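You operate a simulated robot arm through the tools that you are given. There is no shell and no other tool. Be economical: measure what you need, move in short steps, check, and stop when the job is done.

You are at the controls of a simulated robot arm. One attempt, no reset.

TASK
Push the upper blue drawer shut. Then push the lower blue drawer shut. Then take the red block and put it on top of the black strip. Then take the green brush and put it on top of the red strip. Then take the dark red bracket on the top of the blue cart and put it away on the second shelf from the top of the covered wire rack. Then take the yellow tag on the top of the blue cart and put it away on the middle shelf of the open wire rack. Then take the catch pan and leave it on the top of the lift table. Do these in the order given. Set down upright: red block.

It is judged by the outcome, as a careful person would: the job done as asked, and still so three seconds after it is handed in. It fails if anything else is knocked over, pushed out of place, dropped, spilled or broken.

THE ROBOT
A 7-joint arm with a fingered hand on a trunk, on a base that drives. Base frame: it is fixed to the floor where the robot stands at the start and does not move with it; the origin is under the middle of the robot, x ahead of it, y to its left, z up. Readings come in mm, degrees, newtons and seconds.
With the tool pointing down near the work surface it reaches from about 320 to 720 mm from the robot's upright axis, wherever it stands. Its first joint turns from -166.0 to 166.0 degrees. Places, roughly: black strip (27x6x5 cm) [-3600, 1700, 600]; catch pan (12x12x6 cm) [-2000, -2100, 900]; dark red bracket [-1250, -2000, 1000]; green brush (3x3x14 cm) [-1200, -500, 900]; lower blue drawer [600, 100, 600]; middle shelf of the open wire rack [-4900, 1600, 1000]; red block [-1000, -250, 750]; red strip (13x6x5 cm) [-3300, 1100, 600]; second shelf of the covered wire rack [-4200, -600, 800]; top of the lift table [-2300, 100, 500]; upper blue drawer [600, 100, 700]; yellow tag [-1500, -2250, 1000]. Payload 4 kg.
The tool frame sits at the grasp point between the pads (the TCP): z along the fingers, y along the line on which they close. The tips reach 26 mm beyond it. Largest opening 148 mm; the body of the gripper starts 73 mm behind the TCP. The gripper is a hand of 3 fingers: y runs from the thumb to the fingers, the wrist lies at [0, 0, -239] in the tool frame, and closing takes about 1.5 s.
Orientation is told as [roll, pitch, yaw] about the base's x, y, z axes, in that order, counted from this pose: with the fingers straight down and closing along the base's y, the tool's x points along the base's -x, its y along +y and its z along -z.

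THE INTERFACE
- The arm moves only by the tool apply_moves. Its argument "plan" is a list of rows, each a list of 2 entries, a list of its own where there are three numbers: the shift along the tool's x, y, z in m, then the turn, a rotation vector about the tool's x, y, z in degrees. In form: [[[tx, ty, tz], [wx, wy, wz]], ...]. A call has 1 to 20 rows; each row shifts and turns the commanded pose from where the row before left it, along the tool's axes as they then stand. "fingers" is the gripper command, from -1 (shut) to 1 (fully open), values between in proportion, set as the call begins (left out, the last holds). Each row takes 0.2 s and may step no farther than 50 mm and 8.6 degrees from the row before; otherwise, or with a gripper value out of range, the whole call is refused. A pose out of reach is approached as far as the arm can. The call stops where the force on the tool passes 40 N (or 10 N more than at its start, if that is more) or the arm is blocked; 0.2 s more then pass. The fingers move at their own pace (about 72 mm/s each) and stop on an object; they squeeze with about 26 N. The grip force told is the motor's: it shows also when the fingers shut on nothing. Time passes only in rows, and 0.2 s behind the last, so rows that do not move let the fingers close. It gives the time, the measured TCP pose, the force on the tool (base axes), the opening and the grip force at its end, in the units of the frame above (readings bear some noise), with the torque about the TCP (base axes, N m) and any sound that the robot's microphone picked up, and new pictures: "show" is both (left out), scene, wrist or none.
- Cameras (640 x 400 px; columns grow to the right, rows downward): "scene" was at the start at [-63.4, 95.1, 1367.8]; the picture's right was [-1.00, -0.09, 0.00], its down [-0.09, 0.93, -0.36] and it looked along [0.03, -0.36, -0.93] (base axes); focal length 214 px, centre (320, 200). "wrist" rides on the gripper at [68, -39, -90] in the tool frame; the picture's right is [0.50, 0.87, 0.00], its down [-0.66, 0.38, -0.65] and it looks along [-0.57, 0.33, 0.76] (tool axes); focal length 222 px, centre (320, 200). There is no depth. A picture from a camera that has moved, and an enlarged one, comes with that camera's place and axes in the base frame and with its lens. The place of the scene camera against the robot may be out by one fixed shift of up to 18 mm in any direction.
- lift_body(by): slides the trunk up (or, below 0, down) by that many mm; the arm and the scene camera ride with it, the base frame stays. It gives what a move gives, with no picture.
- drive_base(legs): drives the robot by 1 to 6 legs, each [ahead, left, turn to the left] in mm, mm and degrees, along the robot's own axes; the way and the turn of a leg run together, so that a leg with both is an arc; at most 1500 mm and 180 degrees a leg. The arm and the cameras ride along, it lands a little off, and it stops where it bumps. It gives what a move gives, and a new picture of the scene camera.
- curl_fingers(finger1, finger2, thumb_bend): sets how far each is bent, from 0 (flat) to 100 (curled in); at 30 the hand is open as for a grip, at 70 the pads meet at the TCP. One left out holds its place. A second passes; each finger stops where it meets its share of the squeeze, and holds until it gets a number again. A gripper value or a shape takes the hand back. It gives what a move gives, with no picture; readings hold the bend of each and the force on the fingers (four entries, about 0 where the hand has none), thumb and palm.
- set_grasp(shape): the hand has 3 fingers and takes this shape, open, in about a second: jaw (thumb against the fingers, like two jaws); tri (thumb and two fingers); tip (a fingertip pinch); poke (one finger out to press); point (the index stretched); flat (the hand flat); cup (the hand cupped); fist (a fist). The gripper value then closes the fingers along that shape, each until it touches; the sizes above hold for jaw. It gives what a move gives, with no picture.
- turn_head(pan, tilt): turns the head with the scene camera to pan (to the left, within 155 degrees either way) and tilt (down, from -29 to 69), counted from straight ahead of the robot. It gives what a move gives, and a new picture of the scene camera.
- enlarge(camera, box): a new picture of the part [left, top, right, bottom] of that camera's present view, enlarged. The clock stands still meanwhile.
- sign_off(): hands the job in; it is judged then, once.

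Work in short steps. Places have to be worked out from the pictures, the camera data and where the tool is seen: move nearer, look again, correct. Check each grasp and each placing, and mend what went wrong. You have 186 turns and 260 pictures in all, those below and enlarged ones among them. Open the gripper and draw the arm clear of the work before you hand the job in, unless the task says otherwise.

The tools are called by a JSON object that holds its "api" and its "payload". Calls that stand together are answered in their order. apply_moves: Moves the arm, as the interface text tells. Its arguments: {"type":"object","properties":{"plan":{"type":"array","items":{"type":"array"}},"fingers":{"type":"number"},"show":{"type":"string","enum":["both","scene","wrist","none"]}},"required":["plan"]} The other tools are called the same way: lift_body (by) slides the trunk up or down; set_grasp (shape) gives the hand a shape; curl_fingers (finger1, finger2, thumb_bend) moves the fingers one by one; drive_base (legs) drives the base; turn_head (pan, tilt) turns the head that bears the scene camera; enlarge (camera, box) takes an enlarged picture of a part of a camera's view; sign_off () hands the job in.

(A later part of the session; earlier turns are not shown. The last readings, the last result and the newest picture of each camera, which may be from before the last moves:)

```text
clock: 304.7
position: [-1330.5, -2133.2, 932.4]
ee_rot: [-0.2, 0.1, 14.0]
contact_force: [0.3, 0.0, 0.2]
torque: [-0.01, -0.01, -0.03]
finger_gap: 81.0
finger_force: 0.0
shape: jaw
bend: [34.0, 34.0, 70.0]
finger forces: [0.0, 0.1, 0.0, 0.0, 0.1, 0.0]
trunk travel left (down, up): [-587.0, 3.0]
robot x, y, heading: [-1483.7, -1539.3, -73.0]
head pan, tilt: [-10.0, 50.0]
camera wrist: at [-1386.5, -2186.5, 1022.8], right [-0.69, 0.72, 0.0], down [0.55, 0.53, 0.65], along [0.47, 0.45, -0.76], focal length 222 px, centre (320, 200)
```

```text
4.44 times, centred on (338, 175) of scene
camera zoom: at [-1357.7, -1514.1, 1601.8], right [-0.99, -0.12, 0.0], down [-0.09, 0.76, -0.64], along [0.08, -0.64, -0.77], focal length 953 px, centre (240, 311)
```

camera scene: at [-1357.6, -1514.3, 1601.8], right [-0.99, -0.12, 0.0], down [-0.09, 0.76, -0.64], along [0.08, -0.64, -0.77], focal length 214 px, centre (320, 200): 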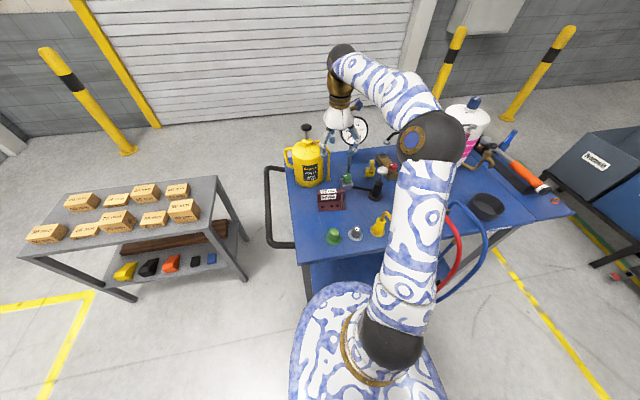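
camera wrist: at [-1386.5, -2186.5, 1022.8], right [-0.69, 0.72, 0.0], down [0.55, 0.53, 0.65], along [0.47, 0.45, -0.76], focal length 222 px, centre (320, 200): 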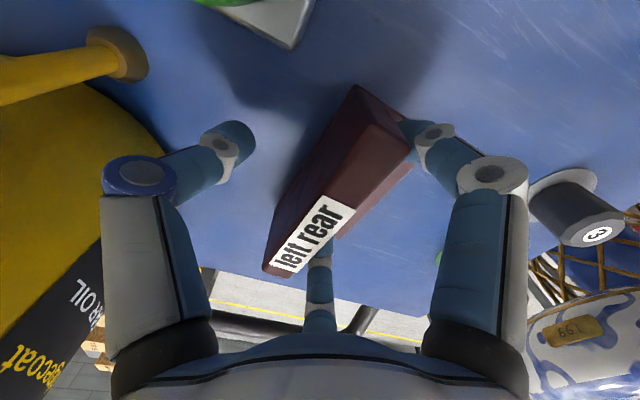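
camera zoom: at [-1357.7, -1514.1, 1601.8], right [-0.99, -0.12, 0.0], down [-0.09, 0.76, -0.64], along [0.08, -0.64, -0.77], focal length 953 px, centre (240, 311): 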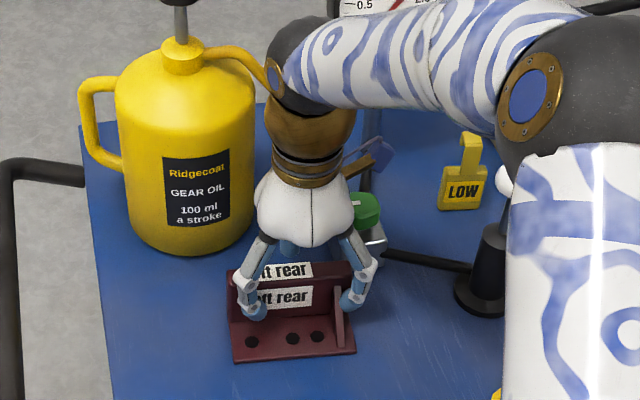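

The right finger is close to the bracket's end rib. I rise, shift 20 mm toward the label end and descend again.

{"api": "apply_moves", "payload": {"plan": [[[0, 0, -0.04], [0, 0, 0]], [[-0.021, 0, 0], [0, 0, 0]], [[0, 0, 0.02], [0, 0, 0]], [[0, 0, 0.02], [0, 0, 0]]], "fingers": 0.02, "show": "wrist"}}

{"api": "enlarge", "payload": {"camera": "scene", "box": [300, 160, 364, 220]}}

```text
clock: 305.7
position: [-1310.8, -2127.1, 935.5]
ee_rot: [-0.3, 0.2, 13.9]
contact_force: [-0.1, -0.1, -0.3]
torque: [0.0, 0.0, -0.02]
finger_gap: 75.9
finger_force: 0.1
shape: jaw
bend: [36.0, 36.0, 70.0]
finger forces: [0.1, 0.0, 0.0, 0.0, 0.0, 0.0]
trunk travel left (down, up): [-587.0, 3.0]
robot x, y, heading: [-1489.4, -1537.1, -73.3]
head pan, tilt: [-10.0, 50.0]
camera wrist: at [-1366.9, -2181.0, 1024.0], right [-0.69, 0.72, 0.0], down [0.55, 0.53, 0.65], along [0.47, 0.45, -0.76], focal length 222 px, centre (320, 200)
```

wrist: 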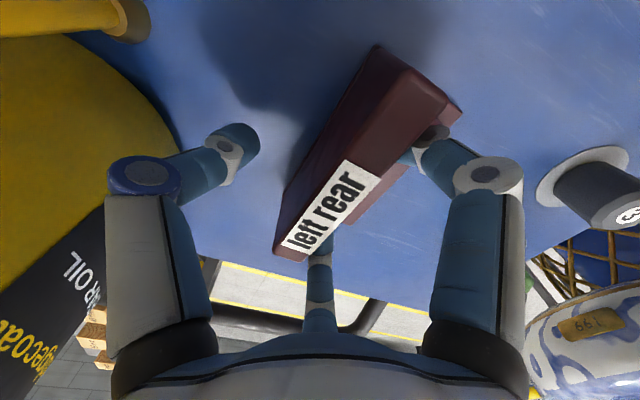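

```text
6.67 times, centred on (332, 190) of scene
camera zoom: at [-1357.8, -1514.1, 1601.8], right [-0.99, -0.12, 0.0], down [-0.09, 0.76, -0.64], along [0.08, -0.64, -0.77], focal length 1430 px, centre (240, 267)
```

zoom: 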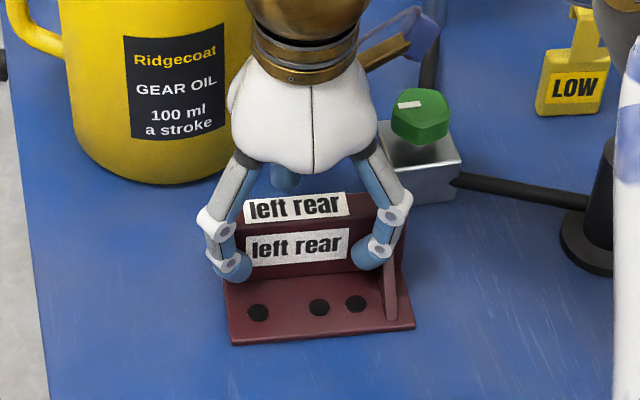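

Both front fingers now fit between the rib and the plate's end. I close.

{"api": "apply_moves", "payload": {"plan": [[[0, 0, 0], [0, 0, 0]], [[0, 0, 0], [0, 0, 0]], [[0, 0, 0], [0, 0, 0]], [[0, 0, 0], [0, 0, 0]], [[0, 0, 0], [0, 0, 0]], [[0, 0, 0], [0, 0, 0]], [[0, 0, 0], [0, 0, 0]]], "fingers": -1, "show": "wrist"}}

{"api": "enlarge", "payload": {"camera": "scene", "box": [300, 160, 364, 220]}}

```text
clock: 307.3
position: [-1311.4, -2127.4, 934.9]
ee_rot: [-0.4, 0.0, 13.8]
contact_force: [3.0, -8.3, 21.8]
torque: [-0.73, -0.19, 0.01]
finger_gap: 10.9
finger_force: 26.1
shape: jaw
bend: [78.0, 78.0, 70.0]
finger forces: [17.5, 18.0, 0.0, 0.1, 44.0, 0.0]
trunk travel left (down, up): [-587.0, 3.0]
robot x, y, heading: [-1484.6, -1536.8, -73.1]
head pan, tilt: [-10.0, 50.0]
camera wrist: at [-1367.0, -2180.7, 1025.5], right [-0.69, 0.72, 0.0], down [0.55, 0.53, 0.65], along [0.47, 0.45, -0.76], focal length 222 px, centre (320, 200)
```

wrist: 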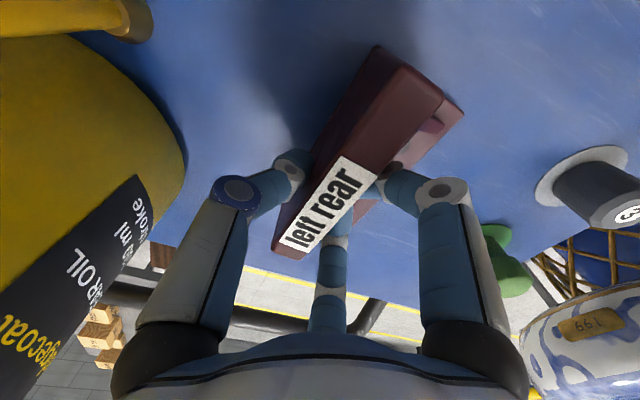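

```text
6.67 times, centred on (332, 190) of scene
camera zoom: at [-1358.0, -1513.0, 1601.9], right [-0.99, -0.12, 0.0], down [-0.09, 0.76, -0.64], along [0.08, -0.64, -0.77], focal length 1430 px, centre (240, 267)
```

zoom: 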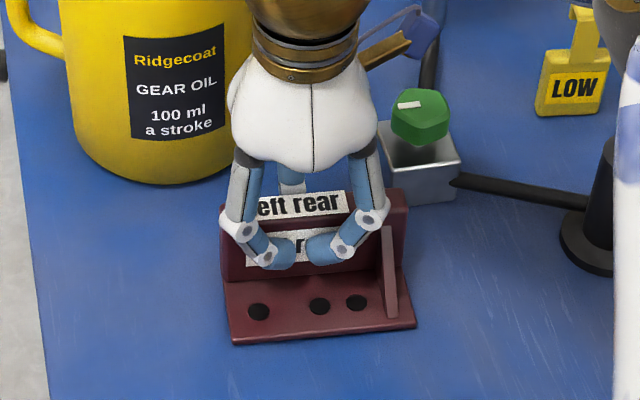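

The thumb tip seems to press on the cart's top behind the plate. I rise a few mm and check the grip.

{"api": "apply_moves", "payload": {"plan": [[[0, 0, -0.004], [0, 0, 0]], [[0, 0, -0.004], [0, 0, 0]], [[0, 0, 0], [0, 0, 0]]], "show": "none"}}

{"api": "enlarge", "payload": {"camera": "scene", "box": [300, 160, 364, 220]}}

```text
clock: 308.1
position: [-1312.2, -2126.7, 940.8]
ee_rot: [-0.1, 0.0, 13.8]
contact_force: [0.2, 0.7, -4.0]
torque: [-0.06, -0.05, 0.0]
finger_gap: 7.5
finger_force: 26.5
shape: jaw
bend: [78.0, 78.0, 70.0]
finger forces: [16.9, 17.9, 0.0, 0.0, 34.0, 0.1]
trunk travel left (down, up): [-587.0, 3.0]
robot x, y, heading: [-1485.9, -1537.7, -73.2]
head pan, tilt: [-10.0, 50.0]
```

```text
6.67 times, centred on (332, 190) of scene
camera zoom: at [-1357.6, -1514.3, 1601.6], right [-0.99, -0.12, 0.0], down [-0.09, 0.76, -0.64], along [0.08, -0.64, -0.77], focal length 1430 px, centre (240, 267)
```

zoom: 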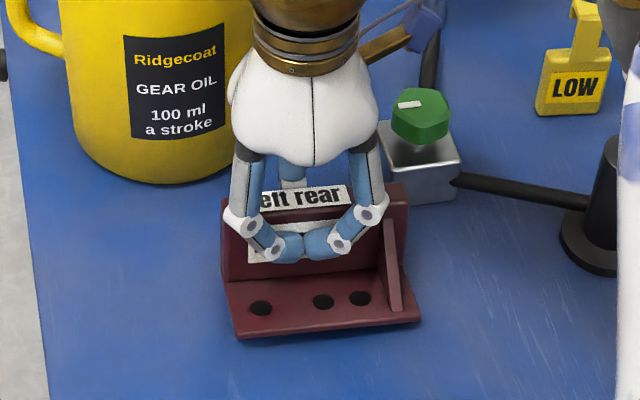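

The grip holds and carries weight. I lift further and check the attitude.

{"api": "apply_moves", "payload": {"plan": [[[0, 0, -0.02], [0, 0, 0]], [[0, 0, -0.03], [0, 0, 0]], [[0, 0, -0.03], [0, 0, 0]]], "show": "wrist"}}

{"api": "enlarge", "payload": {"camera": "scene", "box": [300, 140, 364, 200]}}

```text
clock: 308.9
position: [-1311.7, -2126.8, 1020.0]
ee_rot: [-0.1, 0.1, 13.9]
contact_force: [-0.2, -0.1, -4.8]
torque: [-0.02, -0.06, 0.0]
finger_gap: 7.4
finger_force: 26.2
shape: jaw
bend: [78.0, 78.0, 70.0]
finger forces: [17.3, 18.3, 0.0, 0.1, 34.2, 0.0]
trunk travel left (down, up): [-587.0, 3.0]
robot x, y, heading: [-1485.6, -1538.7, -73.3]
head pan, tilt: [-10.0, 50.0]
camera wrist: at [-1366.8, -2179.9, 1110.7], right [-0.69, 0.72, 0.0], down [0.55, 0.53, 0.65], along [0.47, 0.45, -0.76], focal length 222 px, centre (320, 200)
```

wrist: 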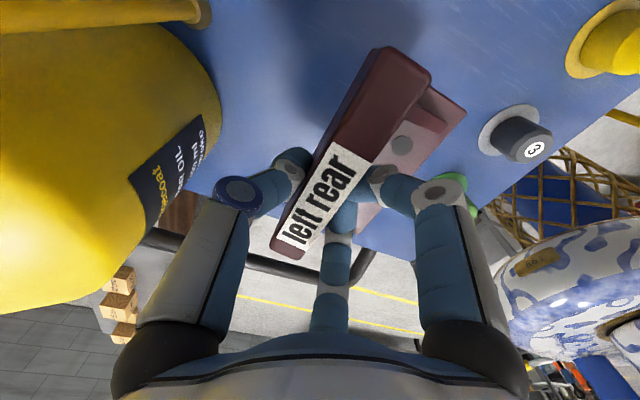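

```text
6.67 times, centred on (332, 170) of scene
camera zoom: at [-1357.6, -1514.2, 1601.7], right [-0.99, -0.12, 0.0], down [-0.09, 0.76, -0.64], along [0.08, -0.64, -0.77], focal length 1430 px, centre (240, 400)
```

zoom: 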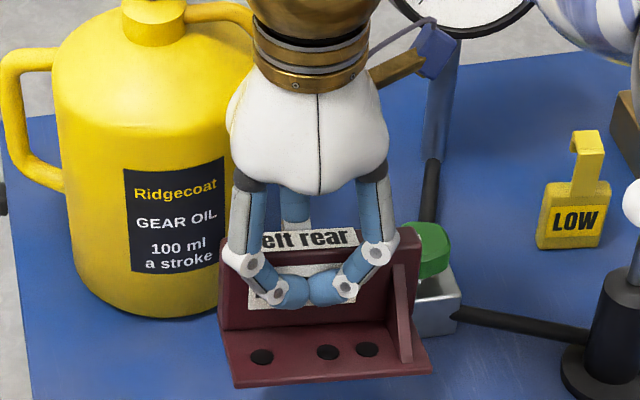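

The bracket is held securely (~0.5 kg). I lift straight up, retract and back away from the cart.

{"api": "apply_moves", "payload": {"plan": [[[0, 0, -0.04], [0, 0, 0]], [[0, 0, -0.04], [0, 0, 0]], [[0, 0, -0.04], [0, 0, 0]], [[0, 0, -0.04], [0, 0, 0]], [[0, 0, -0.04], [0, 0, 0]], [[0, 0, -0.04], [0, 0, 0]]], "show": "none"}}

{"api": "drive_base", "payload": {"legs": [[-120, 0, 0]]}}

{"api": "apply_moves", "payload": {"plan": [[[0, 0.04, 0], [0, 0, 0]], [[0, 0.04, 0], [0, 0, 0]], [[0, 0.04, 0], [0, 0, 0]]], "show": "wrist"}}

```text
clock: 310.3
position: [-1310.5, -2123.9, 1261.7]
ee_rot: [-0.1, 0.1, 13.9]
contact_force: [0.3, 0.1, -3.4]
torque: [-0.03, -0.05, -0.01]
finger_gap: 7.6
finger_force: 26.4
shape: jaw
bend: [78.0, 78.0, 70.0]
finger forces: [17.8, 18.7, 0.1, 0.0, 33.9, 0.0]
trunk travel left (down, up): [-587.0, 3.0]
robot x, y, heading: [-1487.4, -1538.8, -73.0]
head pan, tilt: [-10.0, 50.0]
```

```text
clock: 311.6
position: [-1347.3, -2005.7, 1262.4]
ee_rot: [-0.3, 0.0, 13.9]
contact_force: [-0.3, 0.4, -3.7]
torque: [-0.07, -0.05, 0.01]
finger_gap: 7.4
finger_force: 25.4
shape: jaw
bend: [78.0, 78.0, 70.0]
finger forces: [17.7, 18.8, 0.0, 0.0, 33.9, 0.0]
trunk travel left (down, up): [-587.0, 3.0]
robot x, y, heading: [-1518.2, -1421.6, -73.2]
head pan, tilt: [-10.0, 50.0]
camera scene: at [-1393.3, -1396.5, 1601.8], right [-0.99, -0.12, 0.0], down [-0.09, 0.76, -0.64], along [0.08, -0.64, -0.77], focal length 214 px, centre (320, 200)
```

scene: 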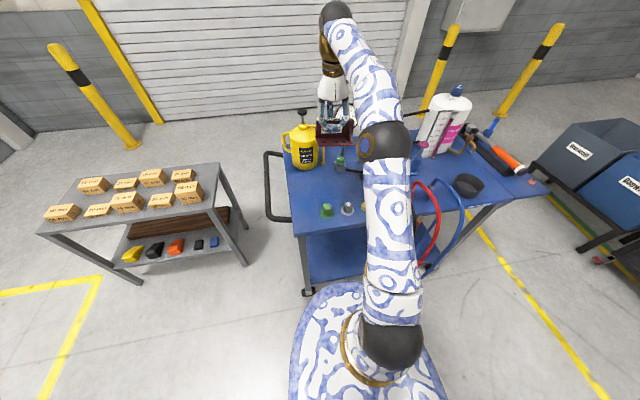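

```text
clock: 312.4
position: [-1375.6, -1887.6, 1262.7]
ee_rot: [-0.1, 0.1, 13.8]
contact_force: [-0.8, 0.1, -3.9]
torque: [0.0, -0.02, -0.01]
finger_gap: 7.3
finger_force: 26.1
shape: jaw
bend: [78.0, 78.0, 70.0]
finger forces: [18.4, 19.6, 0.0, 0.0, 34.0, 0.1]
trunk travel left (down, up): [-587.0, 3.0]
robot x, y, heading: [-1523.3, -1420.5, -73.3]
head pan, tilt: [-10.0, 50.0]
camera wrist: at [-1430.1, -1941.1, 1352.3], right [-0.69, 0.72, 0.0], down [0.55, 0.53, 0.65], along [0.47, 0.45, -0.76], focal length 222 px, centre (320, 200)
```

wrist: 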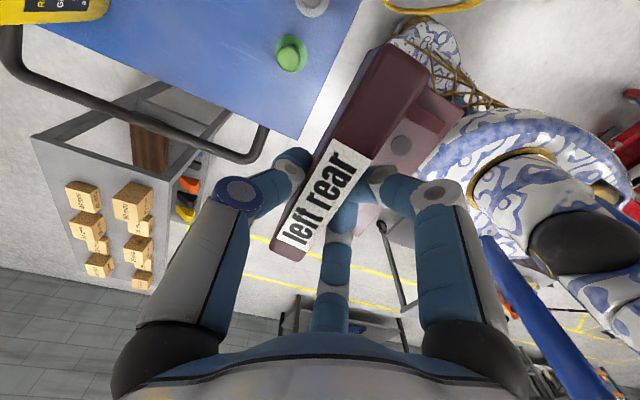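

Now I drive back around the stands to face the covered rack at the gap.

{"api": "drive_base", "payload": {"legs": [[0, 0, -102.2], [1000, 0, 0], [534, 0, 0], [0, 0, -66.6], [840, 0, 0], [0, 0, 79]]}}

{"api": "turn_head", "payload": {"pan": 10, "tilt": 40}}

```text
clock: 332.9
position: [-3884.8, -655.9, 1261.8]
ee_rot: [0.0, 0.8, -127.0]
contact_force: [6.7, 3.2, -3.1]
torque: [-0.34, 0.75, -0.04]
finger_gap: 7.0
finger_force: 25.7
shape: jaw
bend: [78.0, 78.0, 70.0]
finger forces: [19.5, 19.9, 0.0, 0.1, 33.7, 7.2]
trunk travel left (down, up): [-587.0, 3.0]
robot x, y, heading: [-3476.4, -927.6, 147.1]
head pan, tilt: [-10.0, 50.0]
stopped in leg 6: the force on the tool passed its limit at 62 N (the readings are from after the stop); the commanded pose is now the measured one
camera scene: at [-3573.7, -1033.0, 1601.9], right [0.68, 0.73, 0.0], down [0.56, -0.52, -0.64], along [-0.47, 0.44, -0.77], focal length 214 px, centre (320, 200)
```

scene: 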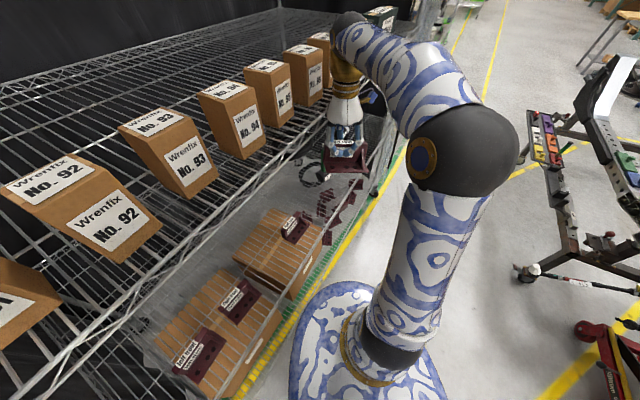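

```text
clock: 333.7
position: [-3887.1, -655.4, 1261.9]
ee_rot: [-0.2, 0.6, -127.0]
contact_force: [8.3, 6.0, -4.4]
torque: [-0.5, 0.86, -0.06]
finger_gap: 7.0
finger_force: 26.0
shape: jaw
bend: [78.0, 78.0, 70.0]
finger forces: [19.4, 19.9, 0.0, 0.1, 33.6, 10.1]
trunk travel left (down, up): [-587.0, 3.0]
robot x, y, heading: [-3477.6, -928.3, 147.3]
head pan, tilt: [10.0, 40.0]
camera scene: at [-3595.1, -1051.9, 1616.1], right [0.39, 0.92, 0.0], down [0.59, -0.25, -0.77], along [-0.71, 0.3, -0.64], focal length 214 px, centre (320, 200)
```

scene: 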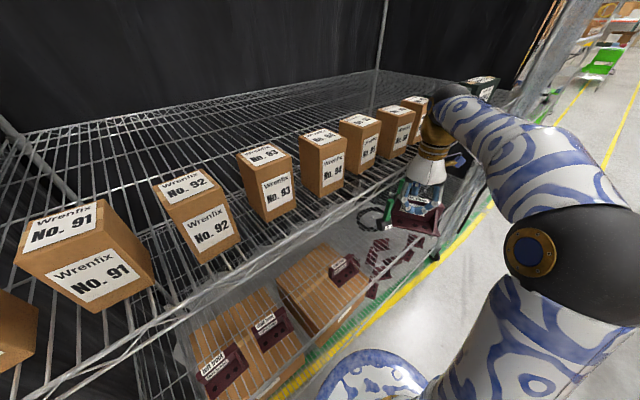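

The hand touched the rack's upper shelf edge while turning. I turn back immediately and check nothing moved.

{"api": "drive_base", "payload": {"legs": [[0, 0, -35]]}}

{"api": "turn_head", "payload": {"pan": 70, "tilt": 30}}

{"api": "enlarge", "payload": {"camera": "wrist", "box": [0, 0, 640, 400]}}

```text
clock: 335.8
position: [-3658.5, -471.8, 1260.6]
ee_rot: [-0.2, 0.8, -161.7]
contact_force: [0.0, -0.5, -3.4]
torque: [0.0, 0.08, -0.01]
finger_gap: 7.4
finger_force: 26.2
shape: jaw
bend: [78.0, 78.0, 70.0]
finger forces: [19.2, 19.7, 0.0, 0.0, 33.1, 0.0]
trunk travel left (down, up): [-587.0, 3.0]
robot x, y, heading: [-3479.6, -929.9, 112.4]
head pan, tilt: [10.0, 40.0]
camera scene: at [-3649.4, -967.6, 1615.9], right [0.84, 0.54, 0.0], down [0.34, -0.54, -0.77], along [-0.41, 0.65, -0.64], focal length 214 px, centre (320, 200)
```

scene: 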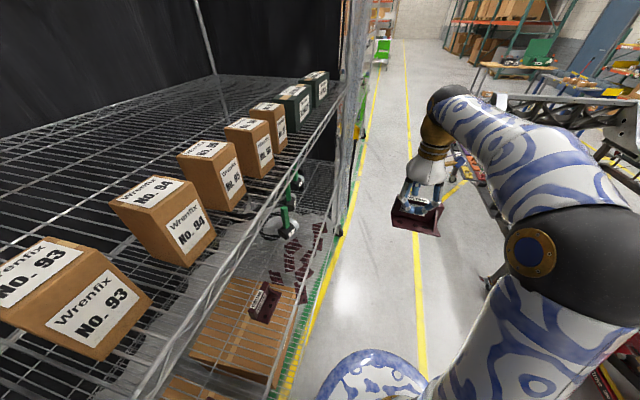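

```text
clock: 337.1
position: [-3660.8, -471.2, 1261.5]
ee_rot: [-0.1, 0.7, -161.6]
contact_force: [-0.5, 0.4, -3.7]
torque: [-0.01, 0.04, 0.03]
finger_gap: 6.9
finger_force: 26.1
shape: jaw
bend: [78.0, 78.0, 70.0]
finger forces: [19.1, 19.7, 0.0, 0.0, 33.0, 0.1]
trunk travel left (down, up): [-587.0, 3.0]
robot x, y, heading: [-3479.9, -925.3, 112.5]
head pan, tilt: [70.0, 30.0]
camera scene: at [-3694.3, -1043.2, 1631.3], right [-0.04, 1.0, 0.0], down [0.5, 0.02, -0.87], along [-0.87, -0.04, -0.5], focal length 214 px, centre (320, 200)
```

scene: 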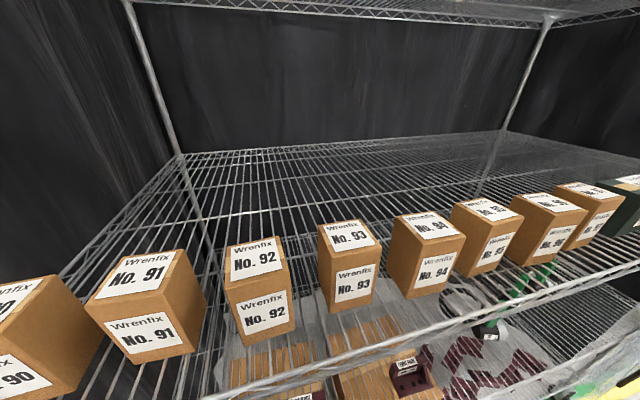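

```text
1.00 times, centred on (320, 200) of wrist (not enlarged: the box is as wide or as high as the picture)
camera zoom: at [-3608.9, -413.8, 1352.5], right [0.75, -0.67, 0.0], down [-0.51, -0.57, 0.64], along [-0.43, -0.48, -0.77], focal length 222 px, centre (320, 200)
```

zoom: 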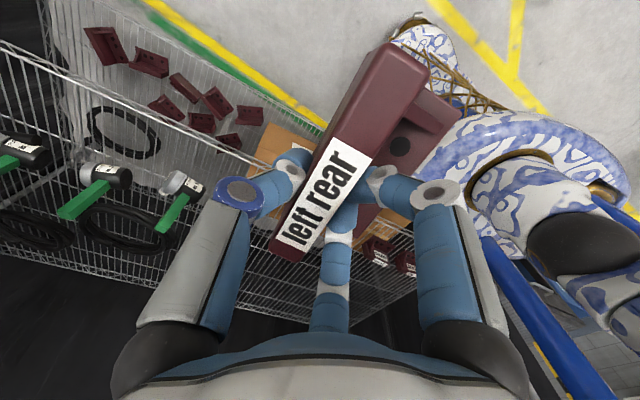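

Nothing moved on the shelf and the bracket is still held. I move out from the rack, retract the arm and lower the trunk so the arm fits between shelves before turning.

{"api": "drive_base", "payload": {"legs": [[117, -130, 0]]}}

{"api": "apply_moves", "payload": {"plan": [[[0, 0.04, 0], [0, 0, 0]], [[0, 0.04, 0], [0, 0, 0]], [[0, 0.03, 0], [0, 0, 0]]], "show": "none"}}

{"api": "lift_body", "payload": {"by": -360}}

{"api": "turn_head", "payload": {"pan": 75, "tilt": 30}}

```text
clock: 338.5
position: [-3579.1, -315.2, 1262.3]
ee_rot: [0.0, 0.7, -162.0]
contact_force: [1.1, 0.9, -5.1]
torque: [0.0, 0.04, -0.01]
finger_gap: 7.0
finger_force: 26.1
shape: jaw
bend: [78.0, 78.0, 70.0]
finger forces: [19.3, 19.7, 0.0, 0.0, 33.3, 0.0]
trunk travel left (down, up): [-587.0, 3.0]
robot x, y, heading: [-3399.7, -771.2, 112.3]
head pan, tilt: [70.0, 30.0]
camera scene: at [-3616.3, -886.5, 1631.4], right [-0.04, 1.0, 0.0], down [0.5, 0.02, -0.87], along [-0.87, -0.03, -0.5], focal length 214 px, centre (320, 200)
```

scene: 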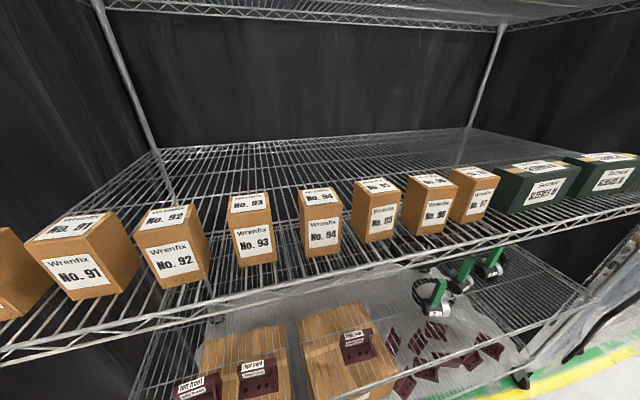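

```text
clock: 339.3
position: [-3547.8, -416.0, 1260.6]
ee_rot: [-0.1, 1.0, -162.3]
contact_force: [-2.0, -2.9, -3.3]
torque: [0.15, -0.07, -0.02]
finger_gap: 6.9
finger_force: 26.4
shape: jaw
bend: [78.0, 78.0, 70.0]
finger forces: [20.4, 21.8, 0.0, 0.0, 33.7, 0.0]
out of reach, approached as far as the arm can: row 2
trunk travel left (down, up): [-587.0, 3.0]
robot x, y, heading: [-3399.2, -771.4, 112.2]
head pan, tilt: [70.0, 30.0]
```

```text
clock: 342.8
position: [-3547.4, -411.6, 900.2]
ee_rot: [0.0, 0.9, -162.0]
contact_force: [-0.2, -0.2, -4.5]
torque: [-0.01, 0.04, -0.03]
finger_gap: 6.9
finger_force: 25.7
shape: jaw
bend: [78.0, 78.0, 70.0]
finger forces: [20.3, 21.6, 0.1, 0.0, 33.6, 0.1]
trunk travel left (down, up): [-227.0, 363.0]
robot x, y, heading: [-3401.3, -772.1, 112.3]
head pan, tilt: [70.0, 30.0]
```

```text
clock: 343.5
position: [-3548.9, -411.7, 901.5]
ee_rot: [-0.1, 0.8, -162.0]
contact_force: [0.6, 0.5, -4.4]
torque: [0.0, 0.02, 0.0]
finger_gap: 6.8
finger_force: 26.4
shape: jaw
bend: [78.0, 78.0, 70.0]
finger forces: [20.3, 21.7, 0.0, 0.0, 33.7, 0.0]
trunk travel left (down, up): [-227.0, 363.0]
robot x, y, heading: [-3400.8, -770.7, 112.2]
head pan, tilt: [75.0, 30.0]
camera scene: at [-3616.1, -895.6, 1271.3], right [-0.12, 0.99, 0.0], down [0.5, 0.06, -0.87], along [-0.86, -0.11, -0.5], focal length 214 px, centre (320, 200)
```

scene: 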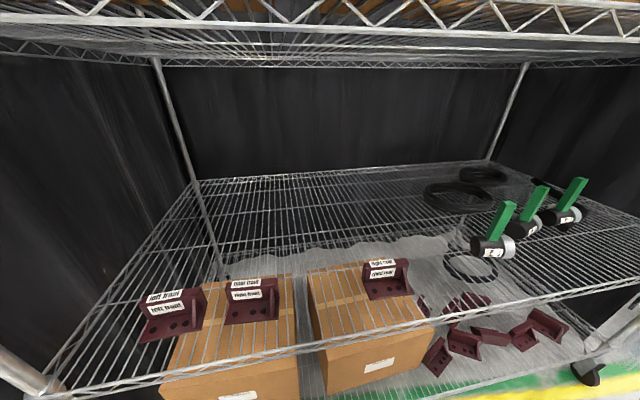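

Clear view: the gap's base-front centre is ≈(-3936,-926), so the TCP target is ≈(-3987,-962). I turn to face the rack.

{"api": "drive_base", "payload": {"legs": [[0, 0, 45], [0, 0, 40]]}}

{"api": "turn_head", "payload": {"pan": -12, "tilt": 35}}

```text
clock: 347.8
position: [-3773.3, -883.5, 901.1]
ee_rot: [-0.1, 0.8, -77.4]
contact_force: [-0.6, 0.0, -3.7]
torque: [-0.05, 0.01, 0.0]
finger_gap: 6.9
finger_force: 26.5
shape: jaw
bend: [78.0, 78.0, 70.0]
finger forces: [19.9, 21.3, 0.1, 0.1, 33.0, 0.0]
trunk travel left (down, up): [-227.0, 363.0]
robot x, y, heading: [-3397.3, -770.7, -163.6]
head pan, tilt: [75.0, 30.0]
camera scene: at [-3305.8, -990.1, 1271.3], right [-1.0, -0.03, 0.0], down [-0.01, 0.5, -0.87], along [0.03, -0.87, -0.5], focal length 214 px, centre (320, 200)
```

scene: 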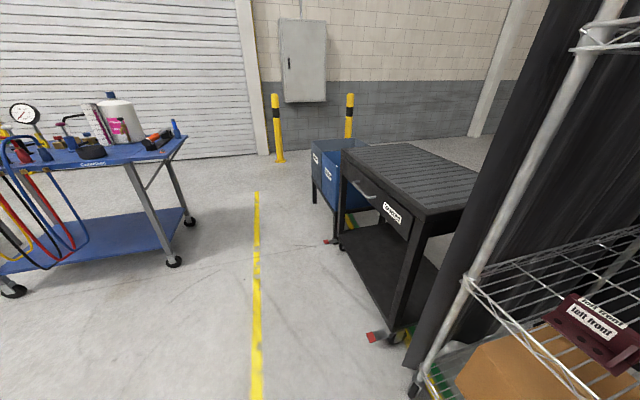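

```text
clock: 349.4
position: [-3772.6, -884.9, 900.1]
ee_rot: [0.0, 0.9, -77.4]
contact_force: [0.1, -1.1, -5.3]
torque: [-0.05, 0.04, -0.02]
finger_gap: 6.9
finger_force: 26.4
shape: jaw
bend: [78.0, 78.0, 70.0]
finger forces: [19.9, 21.3, 0.0, 0.0, 32.9, 0.0]
trunk travel left (down, up): [-227.0, 363.0]
robot x, y, heading: [-3403.0, -773.3, -163.3]
head pan, tilt: [-12.0, 35.0]
camera scene: at [-3396.2, -906.9, 1263.5], right [-0.08, 1.0, 0.0], down [0.57, 0.05, -0.82], along [-0.82, -0.07, -0.57], focal length 214 px, centre (320, 200)
```

scene: 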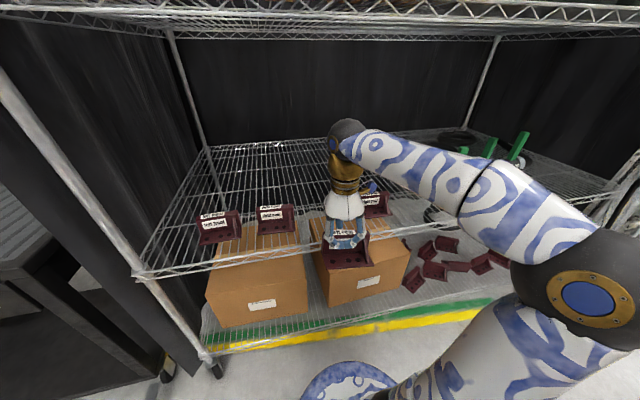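

The forearm clears the upper shelf. I advance into the shelf gap.

{"api": "apply_moves", "payload": {"plan": [[[-0.006, -0.045, 0], [0, 0, 0]], [[-0.006, -0.045, 0], [0, 0, 0]], [[-0.006, -0.045, 0], [0, 0, 0]]], "show": "scene"}}

```text
clock: 350.2
position: [-3901.6, -931.4, 898.6]
ee_rot: [-0.2, 0.8, -77.5]
contact_force: [0.7, 0.3, -4.1]
torque: [-0.04, 0.06, 0.0]
finger_gap: 6.4
finger_force: 26.2
shape: jaw
bend: [78.0, 78.0, 70.0]
finger forces: [20.9, 22.3, 0.0, 0.0, 33.4, 0.0]
trunk travel left (down, up): [-227.0, 363.0]
robot x, y, heading: [-3398.8, -771.0, -163.3]
head pan, tilt: [-12.0, 35.0]
camera scene: at [-3396.0, -906.9, 1263.5], right [-0.08, 1.0, 0.0], down [0.57, 0.05, -0.82], along [-0.82, -0.07, -0.57], focal length 214 px, centre (320, 200)
```

scene: 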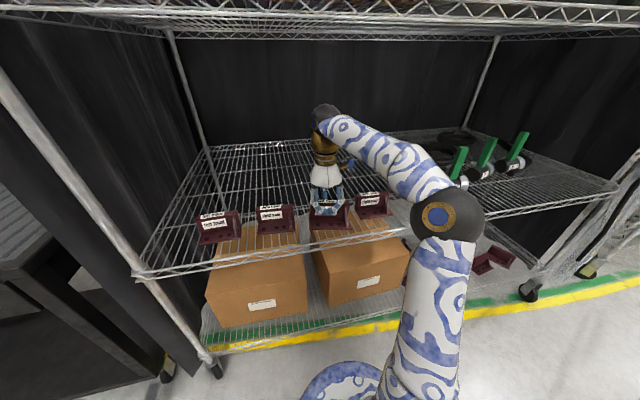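

Continuing to the target and aligning with the row.

{"api": "apply_moves", "payload": {"plan": [[[-0.006, -0.045, 0], [0, 0, -2.2]], [[-0.006, -0.045, 0], [0, 0, -2.2]], [[0, 0, 0.02], [0, 0, 0]]], "show": "wrist"}}

{"api": "enlarge", "payload": {"camera": "scene", "box": [190, 130, 430, 280]}}

```text
clock: 351.0
position: [-3985.6, -964.1, 881.9]
ee_rot: [0.0, 0.9, -73.0]
contact_force: [-0.2, 0.1, -4.5]
torque: [-0.02, 0.02, 0.0]
finger_gap: 6.7
finger_force: 26.6
shape: jaw
bend: [78.0, 78.0, 70.0]
finger forces: [21.1, 22.6, 0.0, 0.0, 33.2, 0.1]
trunk travel left (down, up): [-227.0, 363.0]
robot x, y, heading: [-3402.9, -774.8, -163.4]
head pan, tilt: [-12.0, 35.0]
camera wrist: at [-4040.9, -911.8, 972.1], right [0.68, 0.73, 0.01], down [0.56, -0.53, 0.64], along [0.48, -0.43, -0.77], focal length 222 px, centre (320, 200)
```

wrist: 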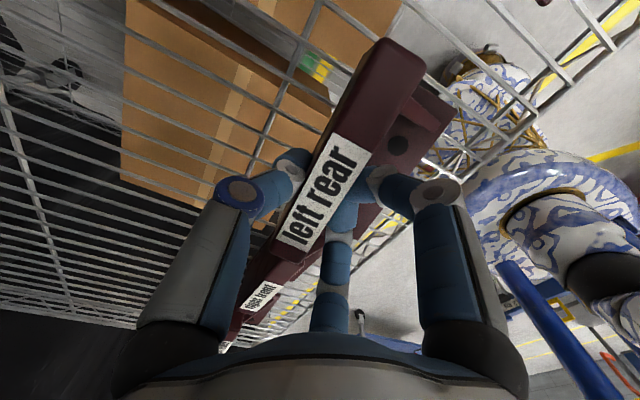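

```text
2.67 times, centred on (310, 205) of scene
camera zoom: at [-3396.6, -907.3, 1263.4], right [-0.08, 1.0, 0.0], down [0.57, 0.05, -0.82], along [-0.82, -0.07, -0.57], focal length 572 px, centre (347, 187)
```

zoom: 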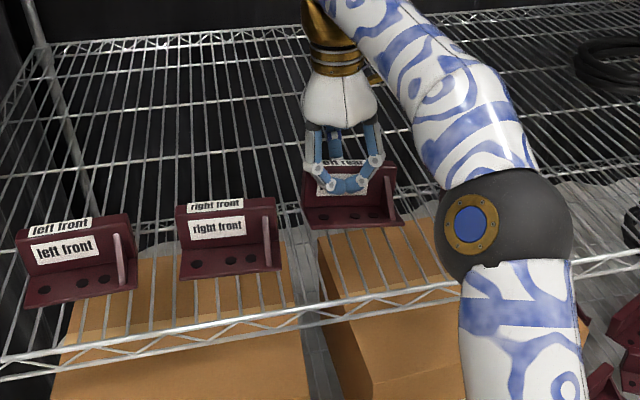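

Ours sits ~25 mm left of the gap's middle. I shift right 25 mm and lower.

{"api": "apply_moves", "payload": {"plan": [[[0.025, 0, 0], [0, 0, 0]], [[0, 0, 0.02], [0, 0, 0]]], "show": "wrist"}}

{"api": "enlarge", "payload": {"camera": "scene", "box": [190, 150, 430, 300]}}

```text
clock: 351.6
position: [-3990.7, -938.9, 861.2]
ee_rot: [-0.1, 0.7, -73.0]
contact_force: [0.4, -0.6, -0.7]
torque: [0.08, 0.06, 0.03]
finger_gap: 6.8
finger_force: 26.0
shape: jaw
bend: [78.0, 78.0, 70.0]
finger forces: [23.6, 21.8, 0.1, 0.0, 33.4, 0.0]
trunk travel left (down, up): [-227.0, 363.0]
robot x, y, heading: [-3399.9, -766.0, -163.3]
head pan, tilt: [-12.0, 35.0]
camera wrist: at [-4047.9, -887.1, 952.8], right [0.68, 0.73, 0.01], down [0.56, -0.52, 0.64], along [0.47, -0.44, -0.76], focal length 222 px, centre (320, 200)
```

wrist: 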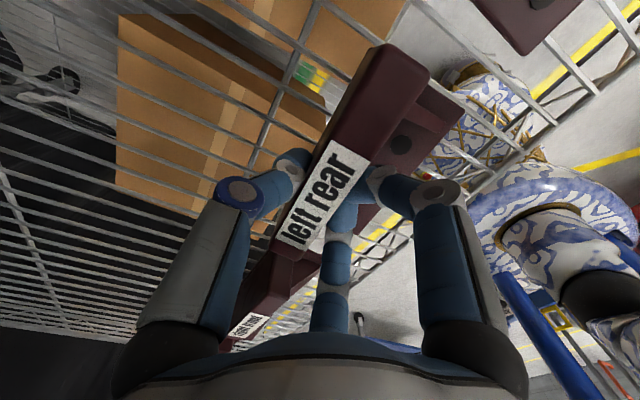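

```text
2.67 times, centred on (310, 225) of scene
camera zoom: at [-3396.1, -907.0, 1263.5], right [-0.08, 1.0, 0.0], down [0.57, 0.05, -0.82], along [-0.82, -0.07, -0.57], focal length 572 px, centre (347, 133)
```

zoom: 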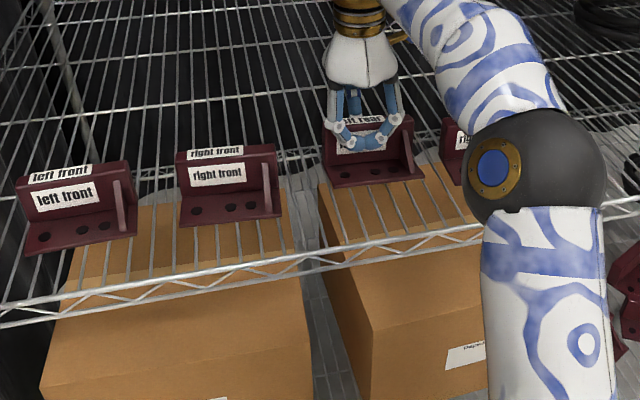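

The bracket already touches (shelf ≈806). It's ~18 mm too deep and slightly right; I lift 8 mm, correct, and lower again.

{"api": "apply_moves", "payload": {"plan": [[[0, 0, -0.01], [0, 0, 0]], [[-0.009, 0.017, 0], [0, 0, 0]], [[0, 0, 0.006], [0, 0, 0]]], "show": "none"}}

{"api": "apply_moves", "payload": {"plan": [[[0, 0, 0.003], [0, 0, 0]]], "show": "none"}}

{"api": "enlarge", "payload": {"camera": "scene", "box": [190, 150, 430, 300]}}

```text
clock: 352.4
position: [-3973.4, -942.3, 865.5]
ee_rot: [0.0, 0.8, -72.9]
contact_force: [-0.2, 0.2, -2.7]
torque: [-0.01, 0.05, -0.01]
finger_gap: 7.1
finger_force: 26.0
shape: jaw
bend: [78.0, 78.0, 70.0]
finger forces: [22.7, 22.9, 0.0, 0.0, 33.5, 0.0]
trunk travel left (down, up): [-227.0, 363.0]
robot x, y, heading: [-3397.7, -771.6, -163.4]
head pan, tilt: [-12.0, 35.0]
```

```text
clock: 352.8
position: [-3974.8, -942.5, 861.9]
ee_rot: [-0.1, 0.8, -73.0]
contact_force: [1.3, -0.1, -1.4]
torque: [0.09, 0.06, 0.0]
finger_gap: 6.8
finger_force: 26.0
shape: jaw
bend: [79.0, 78.0, 70.0]
finger forces: [24.2, 22.5, 0.0, 0.0, 33.6, 0.0]
trunk travel left (down, up): [-227.0, 363.0]
robot x, y, heading: [-3401.6, -772.2, -163.0]
head pan, tilt: [-12.0, 35.0]
```

```text
2.67 times, centred on (310, 225) of scene
camera zoom: at [-3396.1, -907.0, 1263.5], right [-0.08, 1.0, 0.0], down [0.57, 0.05, -0.82], along [-0.82, -0.07, -0.57], focal length 572 px, centre (347, 133)
```

zoom: 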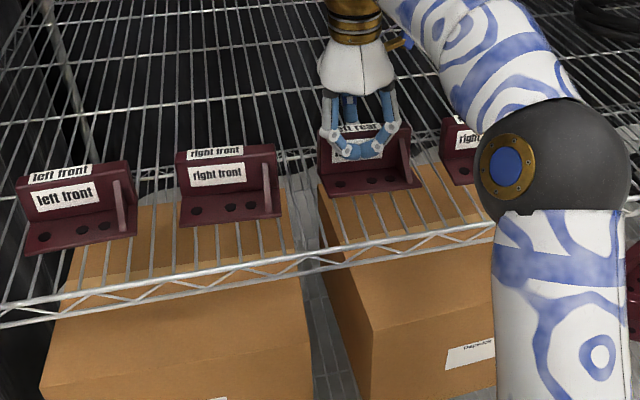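

Nicely lined up in the row. I lower slightly to full contact.

{"api": "apply_moves", "payload": {"plan": [[[0, 0, 0.003], [0, 0, 0]]], "show": "none"}}

{"api": "apply_moves", "payload": {"plan": [[[0, 0, 0.003], [0, 0, 0]]], "show": "wrist"}}

```text
clock: 353.2
position: [-3974.8, -944.0, 858.6]
ee_rot: [0.1, 0.7, -73.0]
contact_force: [1.5, -1.0, -0.6]
torque: [0.11, 0.05, -0.02]
finger_gap: 6.9
finger_force: 25.9
shape: jaw
bend: [79.0, 78.0, 70.0]
finger forces: [24.7, 22.9, 0.0, 0.0, 33.5, 0.0]
trunk travel left (down, up): [-227.0, 363.0]
robot x, y, heading: [-3400.8, -769.2, -163.2]
head pan, tilt: [-12.0, 35.0]
```

```text
clock: 353.6
position: [-3973.9, -944.7, 857.3]
ee_rot: [-0.1, 0.9, -73.1]
contact_force: [0.4, -1.0, 6.1]
torque: [0.12, 0.06, -0.02]
finger_gap: 7.2
finger_force: 26.2
shape: jaw
bend: [79.0, 78.0, 70.0]
finger forces: [25.8, 24.5, 0.0, 0.1, 33.3, 0.0]
trunk travel left (down, up): [-227.0, 363.0]
robot x, y, heading: [-3397.0, -770.9, -163.4]
head pan, tilt: [-12.0, 35.0]
camera wrist: at [-4029.5, -891.4, 948.0], right [0.68, 0.73, 0.01], down [0.56, -0.52, 0.64], along [0.47, -0.44, -0.77], focal length 222 px, centre (320, 200)
```

wrist: 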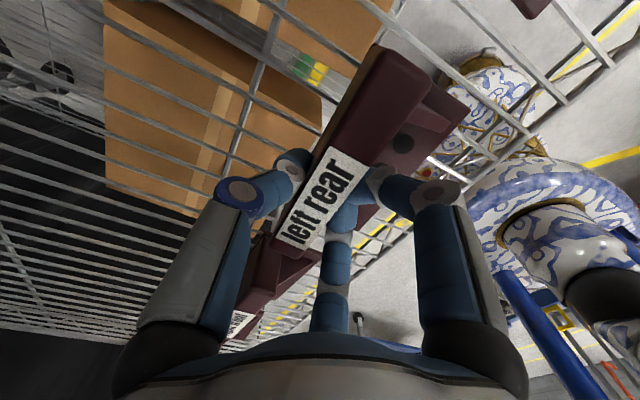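

Solid contact. I release.

{"api": "apply_moves", "payload": {"plan": [[[0, 0, 0], [0, 0, 0]], [[0, 0, 0], [0, 0, 0]], [[0, 0, 0], [0, 0, 0]], [[0, 0, 0], [0, 0, 0]], [[0, 0, 0], [0, 0, 0]]], "fingers": 0.02, "show": "wrist"}}

{"api": "enlarge", "payload": {"camera": "scene", "box": [190, 150, 430, 300]}}

```text
clock: 354.8
position: [-3974.6, -944.0, 855.5]
ee_rot: [-0.1, 0.9, -73.0]
contact_force: [0.3, 0.7, 0.2]
torque: [0.03, 0.01, 0.02]
finger_gap: 75.1
finger_force: 0.1
shape: jaw
bend: [36.0, 36.0, 70.0]
finger forces: [0.1, 0.0, 0.1, 0.0, 0.0, 0.1]
trunk travel left (down, up): [-227.0, 363.0]
robot x, y, heading: [-3402.6, -772.6, -163.5]
head pan, tilt: [-12.0, 35.0]
camera wrist: at [-4030.0, -891.4, 946.9], right [0.68, 0.73, 0.01], down [0.56, -0.52, 0.64], along [0.47, -0.44, -0.76], focal length 222 px, centre (320, 200)
```

wrist: 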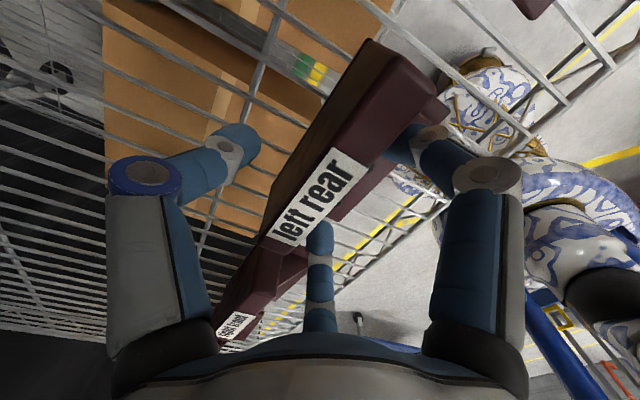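

```text
2.67 times, centred on (310, 225) of scene
camera zoom: at [-3396.1, -906.9, 1263.5], right [-0.08, 1.0, 0.0], down [0.57, 0.05, -0.82], along [-0.82, -0.07, -0.57], focal length 572 px, centre (347, 133)
```

zoom: 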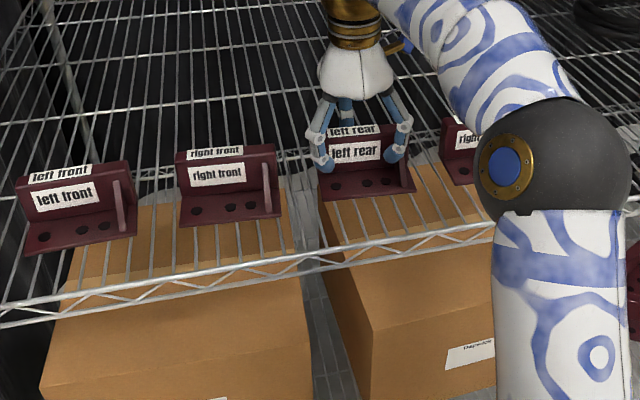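

Placed. I rise 60 mm and withdraw toward the aisle.

{"api": "apply_moves", "payload": {"plan": [[[0, 0, -0.03], [0, 0, 0]], [[0, 0, -0.035], [0, 0, 0]], [[0, 0.045, 0], [0, 0, 0]], [[0, 0.045, 0], [0, 0, 0]], [[0, 0.045, 0], [0, 0, 0]], [[0, 0.045, 0], [0, 0, 0]], [[0, 0.03, 0], [0, 0, 0]]], "show": "scene"}}

```text
clock: 356.4
position: [-3772.0, -883.2, 918.3]
ee_rot: [0.0, 0.9, -73.0]
contact_force: [0.3, -1.3, 0.4]
torque: [0.1, 0.04, -0.01]
finger_gap: 75.4
finger_force: 0.2
shape: jaw
bend: [36.0, 36.0, 70.0]
finger forces: [0.0, 0.0, 0.1, 0.1, 0.1, 0.0]
trunk travel left (down, up): [-227.0, 363.0]
robot x, y, heading: [-3403.5, -770.7, -163.1]
head pan, tilt: [-12.0, 35.0]
camera scene: at [-3395.7, -908.4, 1263.4], right [-0.08, 1.0, 0.0], down [0.57, 0.05, -0.82], along [-0.82, -0.07, -0.57], focal length 214 px, centre (320, 200)
```

scene: 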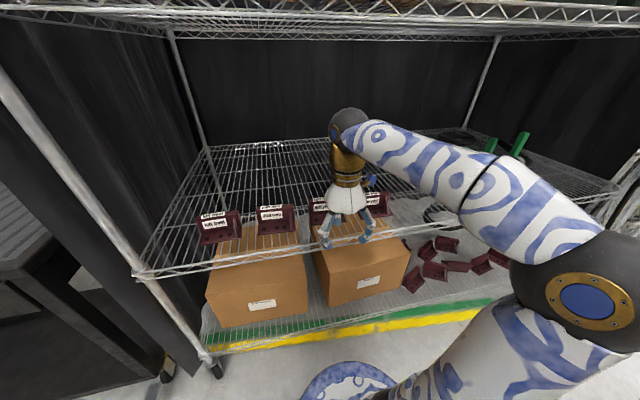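

The bracket is in place. Now back to the blue cart for the yellow tag; I turn away from the rack first, then raise the trunk.

{"api": "drive_base", "payload": {"legs": [[0, 0, 97.5], [851, 0, 0], [0, 0, 67.3], [700, 0, 0], [650, 0, 0]]}}

{"api": "lift_body", "payload": {"by": 363}}

{"api": "turn_head", "payload": {"pan": -75, "tilt": 45}}

```text
clock: 374.6
position: [-1341.2, -1590.0, 920.0]
ee_rot: [0.1, 0.7, 89.6]
contact_force: [0.3, -0.1, 0.1]
torque: [-0.01, -0.01, 0.0]
finger_gap: 75.4
finger_force: 0.1
shape: jaw
bend: [36.0, 36.0, 70.0]
finger forces: [0.0, 0.0, 0.0, 0.1, 0.0, 0.1]
trunk travel left (down, up): [-227.0, 363.0]
robot x, y, heading: [-1729.7, -1583.8, -0.8]
head pan, tilt: [-12.0, 35.0]
camera scene: at [-1709.7, -1452.2, 1263.5], right [-0.22, -0.98, 0.0], down [-0.56, 0.13, -0.82], along [0.8, -0.18, -0.57], focal length 214 px, centre (320, 200)
```

scene: 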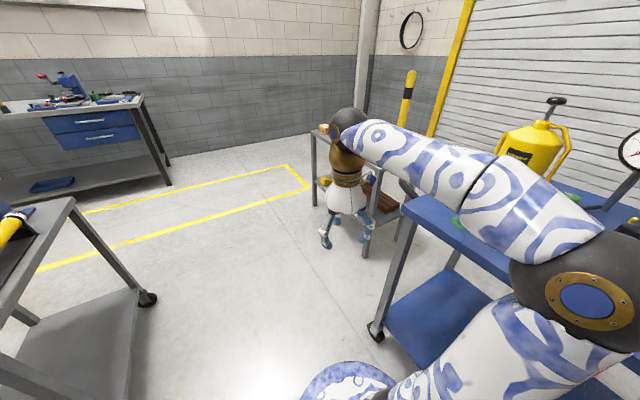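

```text
clock: 378.1
position: [-1340.6, -1590.6, 1280.7]
ee_rot: [0.0, 0.8, 89.5]
contact_force: [-0.2, 0.4, 1.2]
torque: [-0.01, -0.02, 0.02]
finger_gap: 75.1
finger_force: 0.0
shape: jaw
bend: [36.0, 36.0, 70.0]
finger forces: [0.1, 0.0, 0.0, 0.0, 0.1, 0.0]
trunk travel left (down, up): [-590.0, 0.0]
robot x, y, heading: [-1725.9, -1582.7, -0.7]
head pan, tilt: [-12.0, 35.0]
```

```text
clock: 379.4
position: [-1341.7, -1590.5, 1282.6]
ee_rot: [-0.1, 0.8, 89.5]
contact_force: [-0.2, -0.1, 0.5]
torque: [0.0, 0.0, 0.0]
finger_gap: 75.2
finger_force: 0.1
shape: jaw
bend: [36.0, 36.0, 70.0]
finger forces: [0.0, 0.1, 0.1, 0.0, 0.1, 0.0]
trunk travel left (down, up): [-590.0, 0.0]
robot x, y, heading: [-1733.5, -1582.9, -0.8]
head pan, tilt: [-75.0, 45.0]
camera scene: at [-1775.4, -1511.5, 1611.7], right [-0.97, -0.25, 0.0], down [-0.17, 0.69, -0.71], along [0.17, -0.69, -0.71], focal length 214 px, centre (320, 200)
```

scene: 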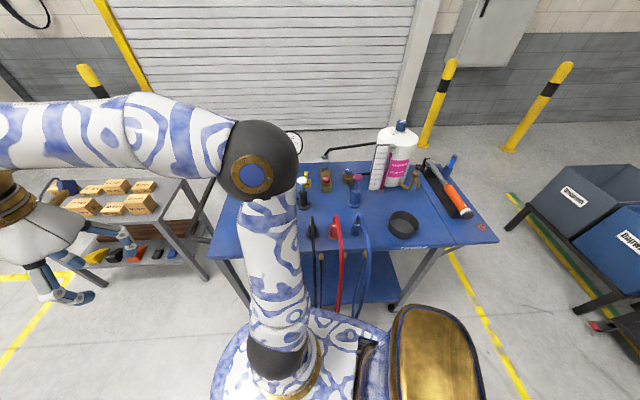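

I turn to face the tag and move slightly closer, keeping clear of the hanging hoses.

{"api": "drive_base", "payload": {"legs": [[0, 0, -72.2], [50, 16, 0]]}}

{"api": "turn_head", "payload": {"pan": 0, "tilt": 45}}

{"api": "enlarge", "payload": {"camera": "scene", "box": [240, 110, 400, 210]}}

```text
clock: 383.5
position: [-1590.0, -2001.9, 1282.0]
ee_rot: [0.0, 0.8, 16.8]
contact_force: [-0.4, -0.6, -0.2]
torque: [0.04, 0.05, -0.01]
finger_gap: 75.4
finger_force: 0.1
shape: jaw
bend: [36.0, 36.0, 70.0]
finger forces: [0.0, 0.0, 0.0, 0.0, 0.0, 0.0]
trunk travel left (down, up): [-590.0, 0.0]
robot x, y, heading: [-1699.0, -1629.0, -73.7]
head pan, tilt: [-75.0, 45.0]
camera scene: at [-1648.6, -1572.1, 1611.7], right [-0.52, 0.85, 0.0], down [0.6, 0.37, -0.71], along [-0.6, -0.37, -0.71], focal length 214 px, centre (320, 200)
```

scene: 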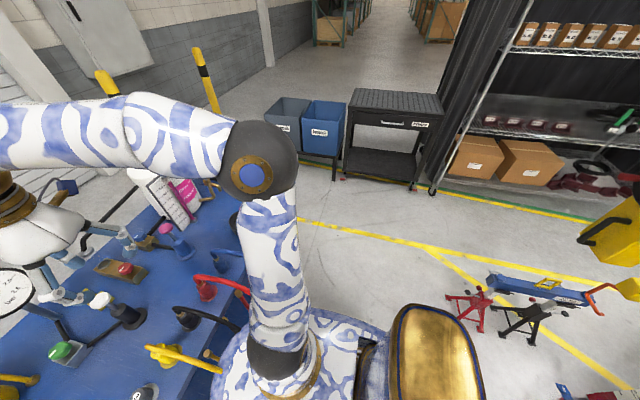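

```text
clock: 385.0
position: [-1589.6, -2002.1, 1281.6]
ee_rot: [0.1, 0.8, 16.8]
contact_force: [-0.3, 0.4, 0.3]
torque: [0.0, 0.0, 0.03]
finger_gap: 75.3
finger_force: 0.0
shape: jaw
bend: [36.0, 36.0, 70.0]
finger forces: [0.0, 0.0, 0.0, 0.0, 0.0, 0.1]
trunk travel left (down, up): [-590.0, 0.0]
robot x, y, heading: [-1699.5, -1628.6, -73.6]
head pan, tilt: [0.0, 45.0]
camera scene: at [-1556.9, -1606.6, 1611.7], right [-0.96, -0.28, 0.0], down [-0.2, 0.68, -0.71], along [0.2, -0.68, -0.71], focal length 214 px, centre (320, 200)
```

scene: 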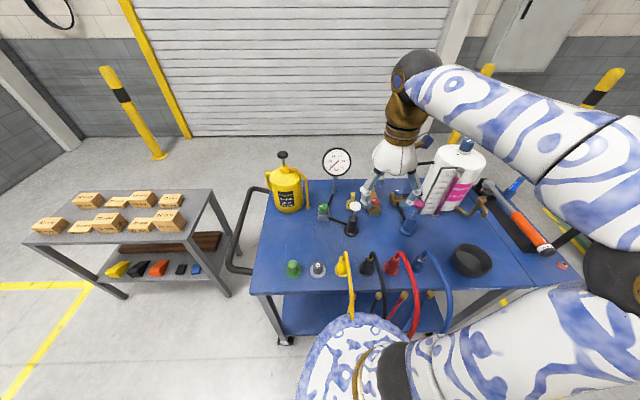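

```text
4.00 times, centred on (320, 160) of scene
camera zoom: at [-1556.9, -1606.6, 1611.7], right [-0.96, -0.28, 0.0], down [-0.2, 0.68, -0.71], along [0.2, -0.68, -0.71], focal length 858 px, centre (320, 360)
```

zoom: 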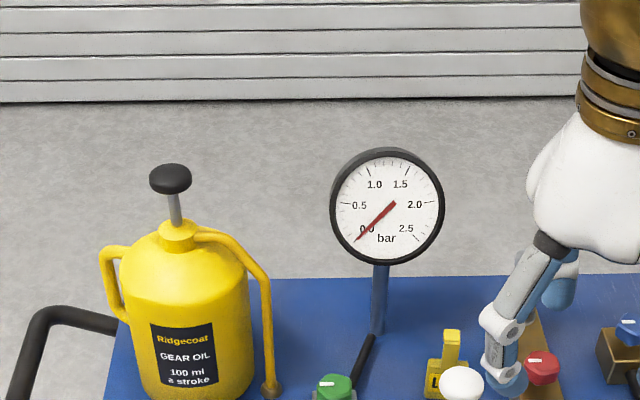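

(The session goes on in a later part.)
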